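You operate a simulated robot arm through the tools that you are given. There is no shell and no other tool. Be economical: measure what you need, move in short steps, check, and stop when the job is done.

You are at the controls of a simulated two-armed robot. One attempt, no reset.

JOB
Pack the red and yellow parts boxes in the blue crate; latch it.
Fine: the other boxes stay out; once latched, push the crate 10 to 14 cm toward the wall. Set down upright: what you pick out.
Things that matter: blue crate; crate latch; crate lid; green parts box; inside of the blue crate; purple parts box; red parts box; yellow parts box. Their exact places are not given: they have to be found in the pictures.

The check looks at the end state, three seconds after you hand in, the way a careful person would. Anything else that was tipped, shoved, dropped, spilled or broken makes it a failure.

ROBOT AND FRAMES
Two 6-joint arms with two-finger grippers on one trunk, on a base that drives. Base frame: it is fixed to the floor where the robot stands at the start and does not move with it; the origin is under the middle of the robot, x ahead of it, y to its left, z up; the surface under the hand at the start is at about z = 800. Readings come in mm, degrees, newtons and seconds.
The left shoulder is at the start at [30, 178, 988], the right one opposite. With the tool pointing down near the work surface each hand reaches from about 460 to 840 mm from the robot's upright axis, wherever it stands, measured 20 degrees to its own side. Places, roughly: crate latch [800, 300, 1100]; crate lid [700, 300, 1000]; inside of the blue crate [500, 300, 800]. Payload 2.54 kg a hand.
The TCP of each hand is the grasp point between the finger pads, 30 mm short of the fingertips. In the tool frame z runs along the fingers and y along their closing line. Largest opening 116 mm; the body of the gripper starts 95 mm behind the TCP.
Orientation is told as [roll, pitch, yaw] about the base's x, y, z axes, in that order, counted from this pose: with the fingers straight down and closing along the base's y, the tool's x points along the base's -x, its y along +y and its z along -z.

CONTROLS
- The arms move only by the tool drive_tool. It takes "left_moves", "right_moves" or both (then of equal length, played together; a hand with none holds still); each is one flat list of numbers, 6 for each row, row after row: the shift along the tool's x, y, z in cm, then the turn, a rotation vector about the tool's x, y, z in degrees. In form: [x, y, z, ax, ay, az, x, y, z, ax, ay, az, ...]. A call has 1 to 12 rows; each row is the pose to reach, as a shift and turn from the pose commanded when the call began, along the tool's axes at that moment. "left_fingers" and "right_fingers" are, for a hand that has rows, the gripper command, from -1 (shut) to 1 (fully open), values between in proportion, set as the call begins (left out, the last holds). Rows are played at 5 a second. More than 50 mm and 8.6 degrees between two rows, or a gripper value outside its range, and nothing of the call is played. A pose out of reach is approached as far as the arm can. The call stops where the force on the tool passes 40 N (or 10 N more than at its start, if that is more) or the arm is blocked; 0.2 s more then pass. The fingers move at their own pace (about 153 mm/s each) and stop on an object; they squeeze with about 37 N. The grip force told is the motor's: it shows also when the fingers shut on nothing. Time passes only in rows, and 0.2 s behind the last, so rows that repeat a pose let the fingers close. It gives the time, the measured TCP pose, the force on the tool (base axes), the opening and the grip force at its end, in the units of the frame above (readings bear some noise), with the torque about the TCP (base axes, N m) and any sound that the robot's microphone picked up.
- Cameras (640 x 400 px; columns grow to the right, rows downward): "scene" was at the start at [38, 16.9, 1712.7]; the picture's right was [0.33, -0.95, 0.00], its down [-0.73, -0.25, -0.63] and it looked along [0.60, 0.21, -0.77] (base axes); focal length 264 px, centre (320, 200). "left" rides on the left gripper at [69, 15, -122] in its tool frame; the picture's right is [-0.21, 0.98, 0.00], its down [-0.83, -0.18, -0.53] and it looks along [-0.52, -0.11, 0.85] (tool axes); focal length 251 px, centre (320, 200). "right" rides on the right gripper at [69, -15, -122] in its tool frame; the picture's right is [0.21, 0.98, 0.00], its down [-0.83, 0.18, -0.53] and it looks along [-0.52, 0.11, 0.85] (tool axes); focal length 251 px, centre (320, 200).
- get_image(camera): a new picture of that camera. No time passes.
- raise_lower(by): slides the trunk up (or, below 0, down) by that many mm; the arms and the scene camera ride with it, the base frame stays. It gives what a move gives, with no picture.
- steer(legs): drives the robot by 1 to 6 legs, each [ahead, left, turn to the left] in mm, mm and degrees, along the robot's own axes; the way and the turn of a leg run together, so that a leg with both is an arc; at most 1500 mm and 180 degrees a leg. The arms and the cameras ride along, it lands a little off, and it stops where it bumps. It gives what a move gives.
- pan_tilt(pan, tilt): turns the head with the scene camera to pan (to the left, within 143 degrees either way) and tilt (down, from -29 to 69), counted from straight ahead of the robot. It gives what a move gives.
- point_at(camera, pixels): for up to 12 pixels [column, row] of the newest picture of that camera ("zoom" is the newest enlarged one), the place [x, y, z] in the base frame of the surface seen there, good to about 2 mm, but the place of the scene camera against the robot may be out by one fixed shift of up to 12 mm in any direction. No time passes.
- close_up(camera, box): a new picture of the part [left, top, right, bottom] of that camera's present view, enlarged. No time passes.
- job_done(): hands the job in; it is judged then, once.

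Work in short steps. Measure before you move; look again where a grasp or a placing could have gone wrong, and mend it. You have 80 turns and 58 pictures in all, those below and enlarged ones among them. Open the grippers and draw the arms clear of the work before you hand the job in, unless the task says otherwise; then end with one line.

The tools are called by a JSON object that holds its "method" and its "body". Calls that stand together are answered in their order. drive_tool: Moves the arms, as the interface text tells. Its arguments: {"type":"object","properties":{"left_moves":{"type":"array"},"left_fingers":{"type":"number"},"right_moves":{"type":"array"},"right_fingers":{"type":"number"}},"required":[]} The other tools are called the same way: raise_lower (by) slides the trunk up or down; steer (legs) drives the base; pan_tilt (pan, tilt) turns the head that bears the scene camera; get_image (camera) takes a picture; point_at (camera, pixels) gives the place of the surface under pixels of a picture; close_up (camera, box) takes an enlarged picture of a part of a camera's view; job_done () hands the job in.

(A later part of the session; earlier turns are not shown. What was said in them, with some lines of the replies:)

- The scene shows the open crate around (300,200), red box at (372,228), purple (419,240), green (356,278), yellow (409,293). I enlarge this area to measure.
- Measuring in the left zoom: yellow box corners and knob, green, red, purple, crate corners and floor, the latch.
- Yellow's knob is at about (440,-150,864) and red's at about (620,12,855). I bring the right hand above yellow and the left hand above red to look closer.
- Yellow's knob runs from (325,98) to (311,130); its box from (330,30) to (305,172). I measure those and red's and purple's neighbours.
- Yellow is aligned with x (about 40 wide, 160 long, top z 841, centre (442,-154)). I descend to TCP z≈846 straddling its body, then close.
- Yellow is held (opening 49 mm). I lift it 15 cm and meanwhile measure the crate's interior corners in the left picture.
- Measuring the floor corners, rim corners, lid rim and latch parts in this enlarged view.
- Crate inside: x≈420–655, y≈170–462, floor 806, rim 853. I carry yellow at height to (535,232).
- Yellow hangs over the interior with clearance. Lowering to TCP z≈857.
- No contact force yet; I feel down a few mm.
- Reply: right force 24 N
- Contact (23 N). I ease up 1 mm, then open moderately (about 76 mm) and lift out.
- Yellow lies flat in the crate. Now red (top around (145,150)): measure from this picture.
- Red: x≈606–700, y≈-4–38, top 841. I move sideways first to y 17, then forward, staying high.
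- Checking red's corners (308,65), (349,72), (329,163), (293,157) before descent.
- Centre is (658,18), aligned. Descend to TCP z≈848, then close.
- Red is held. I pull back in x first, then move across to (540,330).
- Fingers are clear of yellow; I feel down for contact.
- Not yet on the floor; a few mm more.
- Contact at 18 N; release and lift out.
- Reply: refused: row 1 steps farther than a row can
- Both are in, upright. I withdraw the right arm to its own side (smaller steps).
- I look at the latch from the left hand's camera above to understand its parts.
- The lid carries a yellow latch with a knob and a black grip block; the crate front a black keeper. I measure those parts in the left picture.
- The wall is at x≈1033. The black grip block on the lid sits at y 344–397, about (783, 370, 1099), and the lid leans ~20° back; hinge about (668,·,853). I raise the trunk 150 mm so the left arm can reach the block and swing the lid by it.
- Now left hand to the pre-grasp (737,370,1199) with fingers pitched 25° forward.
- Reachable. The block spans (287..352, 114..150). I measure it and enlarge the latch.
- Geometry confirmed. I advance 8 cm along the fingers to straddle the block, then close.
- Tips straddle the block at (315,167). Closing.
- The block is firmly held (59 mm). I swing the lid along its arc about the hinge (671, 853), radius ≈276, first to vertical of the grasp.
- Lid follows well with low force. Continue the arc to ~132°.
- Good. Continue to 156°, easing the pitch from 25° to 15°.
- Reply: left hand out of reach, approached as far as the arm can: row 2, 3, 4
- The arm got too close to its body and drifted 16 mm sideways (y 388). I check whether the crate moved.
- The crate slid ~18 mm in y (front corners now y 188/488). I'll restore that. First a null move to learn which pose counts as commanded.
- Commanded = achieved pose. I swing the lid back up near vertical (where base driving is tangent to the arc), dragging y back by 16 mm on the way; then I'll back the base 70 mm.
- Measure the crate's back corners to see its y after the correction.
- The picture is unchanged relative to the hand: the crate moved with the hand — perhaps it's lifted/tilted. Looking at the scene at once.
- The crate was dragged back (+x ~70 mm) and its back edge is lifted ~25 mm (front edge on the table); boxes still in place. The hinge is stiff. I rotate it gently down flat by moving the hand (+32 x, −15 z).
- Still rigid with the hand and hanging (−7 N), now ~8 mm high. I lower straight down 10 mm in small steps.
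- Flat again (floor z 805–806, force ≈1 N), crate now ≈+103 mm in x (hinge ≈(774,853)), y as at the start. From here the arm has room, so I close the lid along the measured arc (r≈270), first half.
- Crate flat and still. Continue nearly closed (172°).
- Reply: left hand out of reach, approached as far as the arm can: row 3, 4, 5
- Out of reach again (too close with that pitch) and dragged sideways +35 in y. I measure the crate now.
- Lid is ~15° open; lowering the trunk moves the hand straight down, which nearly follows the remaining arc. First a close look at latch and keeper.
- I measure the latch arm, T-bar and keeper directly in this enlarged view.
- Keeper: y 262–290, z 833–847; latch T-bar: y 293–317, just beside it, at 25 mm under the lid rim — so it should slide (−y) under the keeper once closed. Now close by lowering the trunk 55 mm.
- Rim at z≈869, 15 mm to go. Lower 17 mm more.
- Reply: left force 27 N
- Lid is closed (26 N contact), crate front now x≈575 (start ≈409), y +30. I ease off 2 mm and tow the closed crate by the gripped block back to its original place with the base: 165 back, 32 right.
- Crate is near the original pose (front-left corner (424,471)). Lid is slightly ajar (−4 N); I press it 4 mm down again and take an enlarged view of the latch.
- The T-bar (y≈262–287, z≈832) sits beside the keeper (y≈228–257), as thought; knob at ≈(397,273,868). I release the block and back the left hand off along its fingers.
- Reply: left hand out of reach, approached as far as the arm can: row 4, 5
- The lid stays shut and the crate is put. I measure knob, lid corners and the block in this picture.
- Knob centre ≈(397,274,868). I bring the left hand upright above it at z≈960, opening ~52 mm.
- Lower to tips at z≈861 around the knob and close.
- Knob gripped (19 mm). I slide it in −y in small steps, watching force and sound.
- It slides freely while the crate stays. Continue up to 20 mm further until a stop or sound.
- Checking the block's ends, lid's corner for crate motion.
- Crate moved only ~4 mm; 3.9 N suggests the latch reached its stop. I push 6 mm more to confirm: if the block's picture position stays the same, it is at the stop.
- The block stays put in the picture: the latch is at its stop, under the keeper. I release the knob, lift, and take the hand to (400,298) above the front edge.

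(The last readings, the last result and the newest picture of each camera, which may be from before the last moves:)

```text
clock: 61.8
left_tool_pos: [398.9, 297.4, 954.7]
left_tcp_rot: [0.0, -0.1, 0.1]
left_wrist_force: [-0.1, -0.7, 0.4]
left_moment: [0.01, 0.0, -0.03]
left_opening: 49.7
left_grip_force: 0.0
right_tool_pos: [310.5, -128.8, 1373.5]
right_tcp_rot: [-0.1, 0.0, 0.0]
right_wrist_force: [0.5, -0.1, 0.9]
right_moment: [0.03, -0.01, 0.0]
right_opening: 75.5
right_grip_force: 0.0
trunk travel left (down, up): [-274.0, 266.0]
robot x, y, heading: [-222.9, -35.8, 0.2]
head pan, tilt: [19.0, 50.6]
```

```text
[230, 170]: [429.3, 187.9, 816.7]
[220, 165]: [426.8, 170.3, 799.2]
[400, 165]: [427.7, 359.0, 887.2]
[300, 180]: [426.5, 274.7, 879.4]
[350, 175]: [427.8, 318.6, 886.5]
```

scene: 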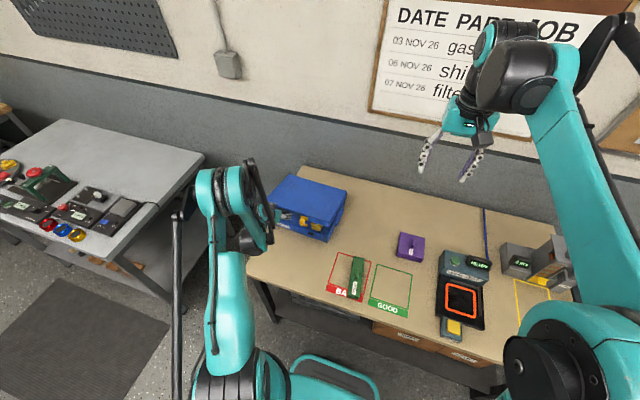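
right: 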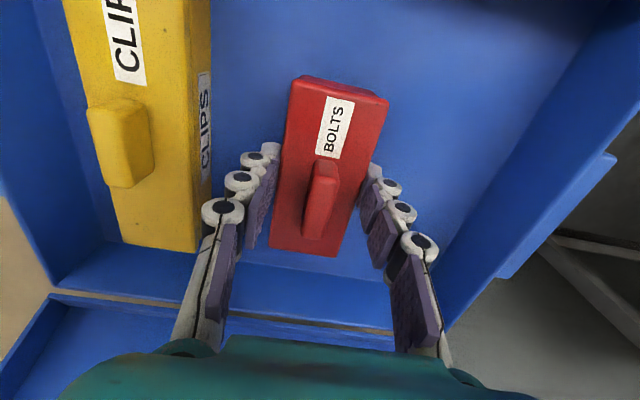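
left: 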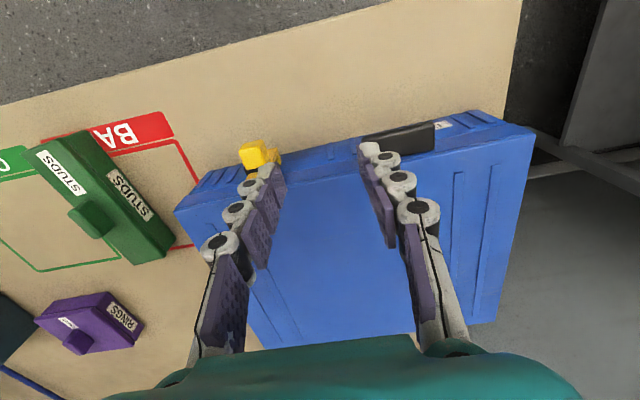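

Front face x≈427 here; gap between latch (y≤255) and block (y≥334) takes both fingers at opening 46, centre y 294. Lower to tips z≈815.

{"method": "drive_tool", "body": {"left_moves": [0, -0.35, 0, 0, 0, 0, 0, -0.35, 4, 0, 0, 0, 0, -0.35, 8, 0, 0, 0, 0, -0.35, 11, 0, 0, 0], "left_fingers": -0.2}}

{"method": "get_image", "body": {"camera": "left"}}

{"method": "point_at", "body": {"camera": "left", "pixels": [[320, 160], [320, 200], [320, 250], [130, 230], [600, 160]]}}

```text
clock: 62.8
left_tool_pos: [398.6, 295.5, 844.9]
left_tcp_rot: [0.0, 0.1, 0.2]
left_wrist_force: [-2.4, -0.8, 1.6]
left_moment: [0.08, -0.06, 0.12]
left_opening: 45.9
left_grip_force: 0.1
right_tool_pos: [312.1, -128.2, 1374.8]
right_tcp_rot: [-0.1, 0.0, 0.1]
right_wrist_force: [0.0, 0.4, -0.6]
right_moment: [-0.01, 0.01, -0.01]
right_opening: 75.6
right_grip_force: 0.0
trunk travel left (down, up): [-274.0, 266.0]
robot x, y, heading: [-232.7, -32.0, 0.1]
head pan, tilt: [19.0, 50.6]
```

```text
6 pictures are left
```

left: 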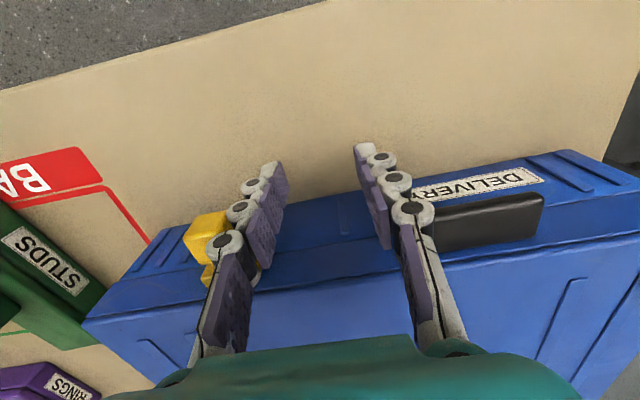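

```text
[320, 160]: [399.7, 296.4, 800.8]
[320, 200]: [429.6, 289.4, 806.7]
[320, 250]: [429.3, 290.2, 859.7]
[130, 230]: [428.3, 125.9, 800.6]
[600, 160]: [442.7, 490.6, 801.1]
```

Front face x≈429; finger faces at ≈410. Target front ≈535 (≈+122 from start, +106 from the latched spot): drive the base forward 125 mm.

{"method": "steer", "body": {"legs": [[60, 0, 0], [65, 0, 0]]}}

{"method": "get_image", "body": {"camera": "left"}}

{"method": "point_at", "body": {"camera": "left", "pixels": [[320, 200], [320, 220], [320, 250], [320, 180], [120, 300], [560, 215], [130, 280]]}}

```text
clock: 64.3
left_tool_pos: [524.5, 296.1, 845.4]
left_tcp_rot: [0.0, 0.1, 0.2]
left_wrist_force: [-5.1, -1.5, 2.8]
left_moment: [0.04, -0.16, -0.14]
left_opening: 44.4
left_grip_force: 0.2
right_tool_pos: [438.2, -126.6, 1372.9]
right_tcp_rot: [0.0, 0.2, 0.2]
right_wrist_force: [0.6, -0.4, 0.3]
right_moment: [0.02, 0.09, 0.02]
right_opening: 75.3
right_grip_force: 0.0
trunk travel left (down, up): [-274.0, 266.0]
robot x, y, heading: [-103.8, -32.3, 0.3]
head pan, tilt: [19.0, 50.6]
```

```text
5 pictures are left
```

left: 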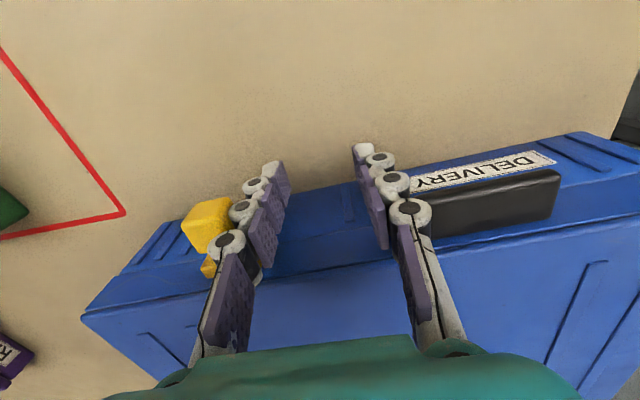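

```text
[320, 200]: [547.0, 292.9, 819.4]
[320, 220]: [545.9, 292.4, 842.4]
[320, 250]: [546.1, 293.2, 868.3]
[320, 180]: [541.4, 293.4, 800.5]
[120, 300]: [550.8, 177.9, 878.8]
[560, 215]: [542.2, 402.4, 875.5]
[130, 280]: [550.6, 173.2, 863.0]
```

Front face now x≈546, i.e. ≈+133 from the start (+116 since latching) — a bit near the upper limit. I back the hand off and go above the grip block to pull the crate back ~10 mm; measuring the block first.

{"method": "point_at", "body": {"camera": "left", "pixels": [[440, 205], [500, 190], [555, 175], [550, 205], [500, 215]]}}

{"method": "drive_tool", "body": {"left_moves": [1, 0, 0, 0, 0, 0, 2, 0, -0.5, 0, 0, 0, 2, 0, -4.5, 0, 0, 0, 2, 0, -8.5, 0, 0, 0, 1.5, 1, -11.5, 0, 0, 0, 0.5, 4, -11.5, 0, 0, 0, -0.3, 6.6, -11.5, 0, 0, 0, -0.3, 6.6, -11.5, 0, 0, 0]}}

{"method": "drive_tool", "body": {"left_moves": [0, 0, 0, 0, 0, 0, 0, 0, 0, 0, 0, 0], "left_fingers": 0.5}}

{"method": "get_image", "body": {"camera": "left"}}

{"method": "point_at", "body": {"camera": "left", "pixels": [[320, 150], [320, 160], [300, 160], [340, 155], [290, 165], [350, 150], [320, 185]]}}

```text
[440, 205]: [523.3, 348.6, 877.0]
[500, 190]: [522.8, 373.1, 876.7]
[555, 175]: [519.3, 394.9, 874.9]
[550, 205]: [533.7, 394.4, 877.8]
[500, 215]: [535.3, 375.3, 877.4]
```

```text
clock: 66.1
left_tool_pos: [526.9, 361.4, 959.9]
left_tcp_rot: [0.0, 0.0, 0.1]
left_wrist_force: [0.6, 0.1, -0.3]
left_moment: [0.01, 0.0, 0.04]
left_opening: 46.6
left_grip_force: 0.1
right_tool_pos: [437.8, -128.6, 1374.1]
right_tcp_rot: [0.0, 0.0, 0.1]
right_wrist_force: [0.0, 1.0, -0.6]
right_moment: [0.03, -0.01, -0.02]
right_opening: 75.5
right_grip_force: 0.1
trunk travel left (down, up): [-274.0, 266.0]
robot x, y, heading: [-105.5, -28.4, 0.0]
head pan, tilt: [19.0, 50.6]
```

```text
clock: 66.7
left_tool_pos: [527.1, 362.8, 958.9]
left_tcp_rot: [0.0, 0.0, 0.0]
left_wrist_force: [-0.4, 0.4, 0.1]
left_moment: [-0.04, -0.01, 0.01]
left_opening: 86.9
left_grip_force: 0.0
right_tool_pos: [436.8, -127.9, 1372.8]
right_tcp_rot: [0.0, 0.0, 0.2]
right_wrist_force: [-0.3, -0.7, -0.5]
right_moment: [-0.02, -0.01, 0.01]
right_opening: 75.4
right_grip_force: 0.0
trunk travel left (down, up): [-274.0, 266.0]
robot x, y, heading: [-105.0, -28.8, 0.1]
head pan, tilt: [19.0, 50.6]
```

```text
4 pictures are left
```

left: 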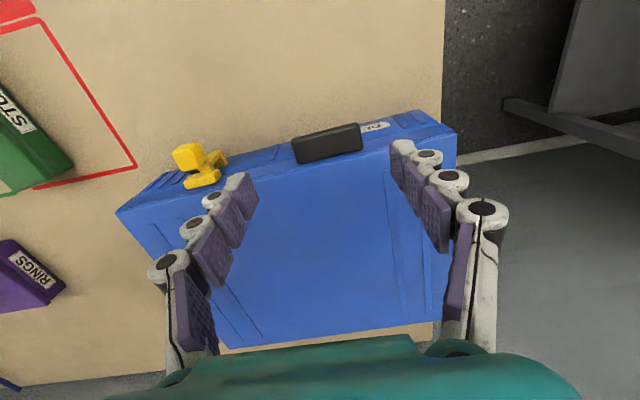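

```text
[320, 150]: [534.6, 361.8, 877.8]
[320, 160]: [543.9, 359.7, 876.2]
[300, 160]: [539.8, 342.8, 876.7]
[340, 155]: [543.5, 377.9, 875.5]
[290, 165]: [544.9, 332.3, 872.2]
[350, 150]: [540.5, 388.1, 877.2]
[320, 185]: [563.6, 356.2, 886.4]
```

Block centre ≈(531,367). Lower to tips z≈863 astride it, then close.

{"method": "drive_tool", "body": {"left_moves": [0, 0.4, 0, 0, 0, 0, 0, 0.4, 3.5, 0, 0, 0, 0, 0.4, 6.6, 0, 0, 0]}}

{"method": "drive_tool", "body": {"left_moves": [0, 0, 0, 0, 0, 0, 0, 0, 0, 0, 0, 0, 0, 0, 0, 0, 0, 0], "left_fingers": -1}}

{"method": "drive_tool", "body": {"left_moves": [0.3, 0, 0, 0, 0, 0, 0.6, 0, 0, 0, 0, 0, 1.0, 0, 0, 0, 0, 0, 1.0, 0, 0, 0, 0, 0]}}

```text
clock: 67.5
left_tool_pos: [525.3, 367.7, 896.0]
left_tcp_rot: [0.0, 0.0, 0.1]
left_wrist_force: [0.6, 0.2, -0.3]
left_moment: [-0.01, 0.0, 0.0]
left_opening: 86.8
left_grip_force: 0.1
right_tool_pos: [436.0, -127.7, 1374.0]
right_tcp_rot: [0.0, 0.0, 0.2]
right_wrist_force: [1.2, 0.7, 1.0]
right_moment: [-0.03, 0.01, -0.01]
right_opening: 75.9
right_grip_force: 0.0
trunk travel left (down, up): [-274.0, 266.0]
robot x, y, heading: [-100.4, -31.6, 0.3]
head pan, tilt: [19.0, 50.6]
```

```text
clock: 68.3
left_tool_pos: [524.1, 366.8, 895.6]
left_tcp_rot: [0.0, 0.0, 0.3]
left_wrist_force: [-0.5, 0.2, 2.9]
left_moment: [0.06, -0.08, 0.58]
left_opening: 59.7
left_grip_force: 36.7
right_tool_pos: [436.5, -127.1, 1374.5]
right_tcp_rot: [0.1, -0.1, 0.1]
right_wrist_force: [-0.1, 0.0, -0.3]
right_moment: [-0.03, -0.01, 0.0]
right_opening: 75.2
right_grip_force: 0.0
trunk travel left (down, up): [-274.0, 266.0]
robot x, y, heading: [-103.4, -34.5, 0.3]
head pan, tilt: [19.0, 50.6]
```

```text
clock: 69.3
left_tool_pos: [516.9, 365.7, 894.4]
left_tcp_rot: [0.0, -0.2, 0.0]
left_wrist_force: [10.3, 0.3, 17.7]
left_moment: [-0.22, -0.6, 0.43]
left_opening: 59.5
left_grip_force: 37.1
right_tool_pos: [436.4, -128.6, 1374.6]
right_tcp_rot: [0.0, 0.0, 0.1]
right_wrist_force: [-0.2, -0.9, -0.1]
right_moment: [-0.01, 0.02, -0.01]
right_opening: 75.5
right_grip_force: 0.1
trunk travel left (down, up): [-274.0, 266.0]
robot x, y, heading: [-104.8, -34.9, 0.4]
head pan, tilt: [19.0, 50.6]
```

Pulled ≈8 mm. Release, lift, and move back clear.

{"method": "drive_tool", "body": {"left_moves": [0, 0, 0, 0, 0, 0, 0, 0, 0, 0, 0, 0, 0, 0, 0, 0, 0, 0, 0, 0, -3, 0, 0, 0, 0, 0, -7, 0, 0, 0], "left_fingers": 0.5}}

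{"method": "get_image", "body": {"camera": "left"}}

{"method": "point_at", "body": {"camera": "left", "pixels": [[117, 208], [120, 213], [250, 180], [320, 170], [430, 135], [456, 128], [185, 155], [205, 180], [205, 165]]}}

```text
clock: 70.5
left_tool_pos: [516.2, 365.5, 965.8]
left_tcp_rot: [-0.1, 0.0, 0.1]
left_wrist_force: [0.1, 0.9, 0.6]
left_moment: [0.01, 0.0, 0.0]
left_opening: 87.3
left_grip_force: 0.1
right_tool_pos: [436.7, -127.6, 1375.7]
right_tcp_rot: [0.0, 0.0, 0.2]
right_wrist_force: [-0.5, 0.6, 1.0]
right_moment: [0.02, 0.01, -0.01]
right_opening: 75.3
right_grip_force: 0.1
trunk travel left (down, up): [-274.0, 266.0]
robot x, y, heading: [-102.5, -32.4, 0.4]
head pan, tilt: [19.0, 50.6]
```

```text
3 pictures are left
```

left: 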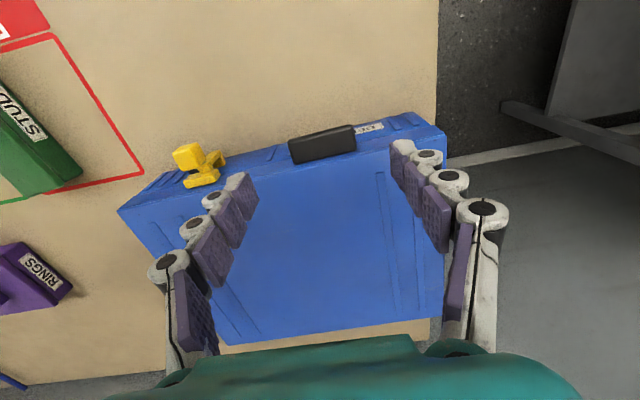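

```text
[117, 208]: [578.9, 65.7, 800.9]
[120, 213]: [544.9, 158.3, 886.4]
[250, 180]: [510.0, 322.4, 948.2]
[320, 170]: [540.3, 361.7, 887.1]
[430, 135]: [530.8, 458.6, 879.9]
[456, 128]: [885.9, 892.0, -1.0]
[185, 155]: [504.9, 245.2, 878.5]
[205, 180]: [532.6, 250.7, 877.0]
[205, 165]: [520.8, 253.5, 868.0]
```

Front line mid ≈538: ≈+126 from the start, +110 since latching; latch knob still in its slid place. I raise the left arm clear and take a final scene view.

{"method": "drive_tool", "body": {"left_moves": [0, 0, -4, 0, 0, 0, 0, 0, -8, 0, 0, 0, 0, 1, -12, 0, 0, 0, 1, 2, -16, 0, 0, 0, 2, 3, -20, 0, 0, 0, 3, 4, -24, 0, 0, 0, 4, 5, -28, 0, 0, 0, 5, 6, -32, 0, 0, 0, 6, 7, -36, 0, 0, 0], "left_fingers": 1}}

{"method": "drive_tool", "body": {"right_moves": [0, 0, 0, 0, 0, 0, 0, 0, 0, 0, 0, 0], "right_fingers": 1}}

{"method": "get_image", "body": {"camera": "scene"}}

{"method": "get_image", "body": {"camera": "left"}}

```text
clock: 72.5
left_tool_pos: [456.9, 437.1, 1326.0]
left_tcp_rot: [0.0, -0.1, 0.1]
left_wrist_force: [0.7, 0.1, 0.4]
left_moment: [-0.02, -0.03, 0.0]
left_opening: 116.3
left_grip_force: 0.0
right_tool_pos: [435.2, -126.4, 1374.6]
right_tcp_rot: [0.0, 0.1, 0.2]
right_wrist_force: [0.5, 0.2, 0.7]
right_moment: [-0.01, -0.02, 0.05]
right_opening: 75.5
right_grip_force: 0.0
trunk travel left (down, up): [-274.0, 266.0]
robot x, y, heading: [-104.3, -34.5, 0.2]
head pan, tilt: [19.0, 50.6]
```

```text
clock: 73.1
left_tool_pos: [458.5, 438.0, 1326.2]
left_tcp_rot: [0.0, 0.0, 0.2]
left_wrist_force: [0.3, -1.0, 0.4]
left_moment: [0.02, -0.05, 0.01]
left_opening: 116.0
left_grip_force: 0.0
right_tool_pos: [437.0, -127.7, 1374.4]
right_tcp_rot: [0.0, -0.1, 0.2]
right_wrist_force: [-0.3, 0.0, 0.0]
right_moment: [-0.02, 0.03, -0.02]
right_opening: 116.0
right_grip_force: 0.1
trunk travel left (down, up): [-274.0, 266.0]
robot x, y, heading: [-107.4, -35.3, 0.0]
head pan, tilt: [19.0, 50.6]
```

```text
2 pictures are left
```

scene: 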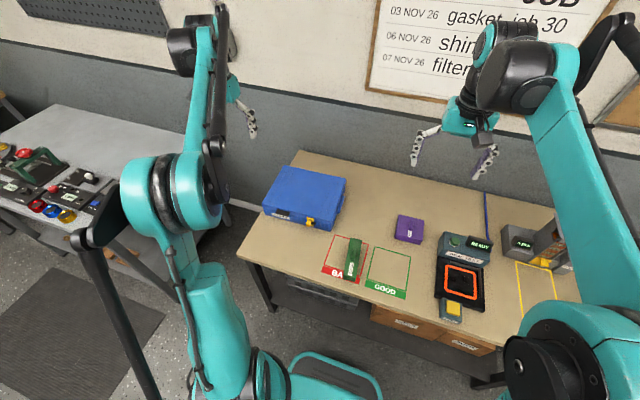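

```text
1 pictures are left
```

left: 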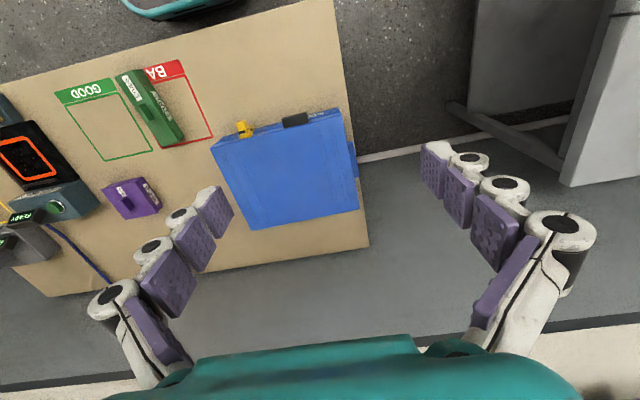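

The crate is closed, latched, green and purple untouched. A last measurement of the crate's front corners.

{"method": "point_at", "body": {"camera": "left", "pixels": [[214, 147], [339, 111], [215, 152], [338, 116], [280, 170], [251, 228], [356, 207]]}}

```text
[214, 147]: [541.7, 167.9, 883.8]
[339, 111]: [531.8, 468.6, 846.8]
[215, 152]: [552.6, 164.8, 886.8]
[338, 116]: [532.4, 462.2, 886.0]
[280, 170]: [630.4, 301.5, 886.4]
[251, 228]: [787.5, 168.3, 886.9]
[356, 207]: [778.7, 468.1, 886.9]
```

Everything agrees: displacement ≈125 mm, y as at the start, arms clear and open. Handing in.

{"method": "job_done", "body": {}}

```text
The job is handed in.
```

The red and yellow boxes are in the blue crate, its lid is closed and latched, and it sits about 12.5 cm closer to the wall than where it started. On the way, the closed-up arm dragged the crate about 16 cm and briefly lifted its back edge. I towed it back close to its start before latching, then pushed it about 11 cm, so it ends up turned about 2° from its original angle. The green and purple boxes were not touched.
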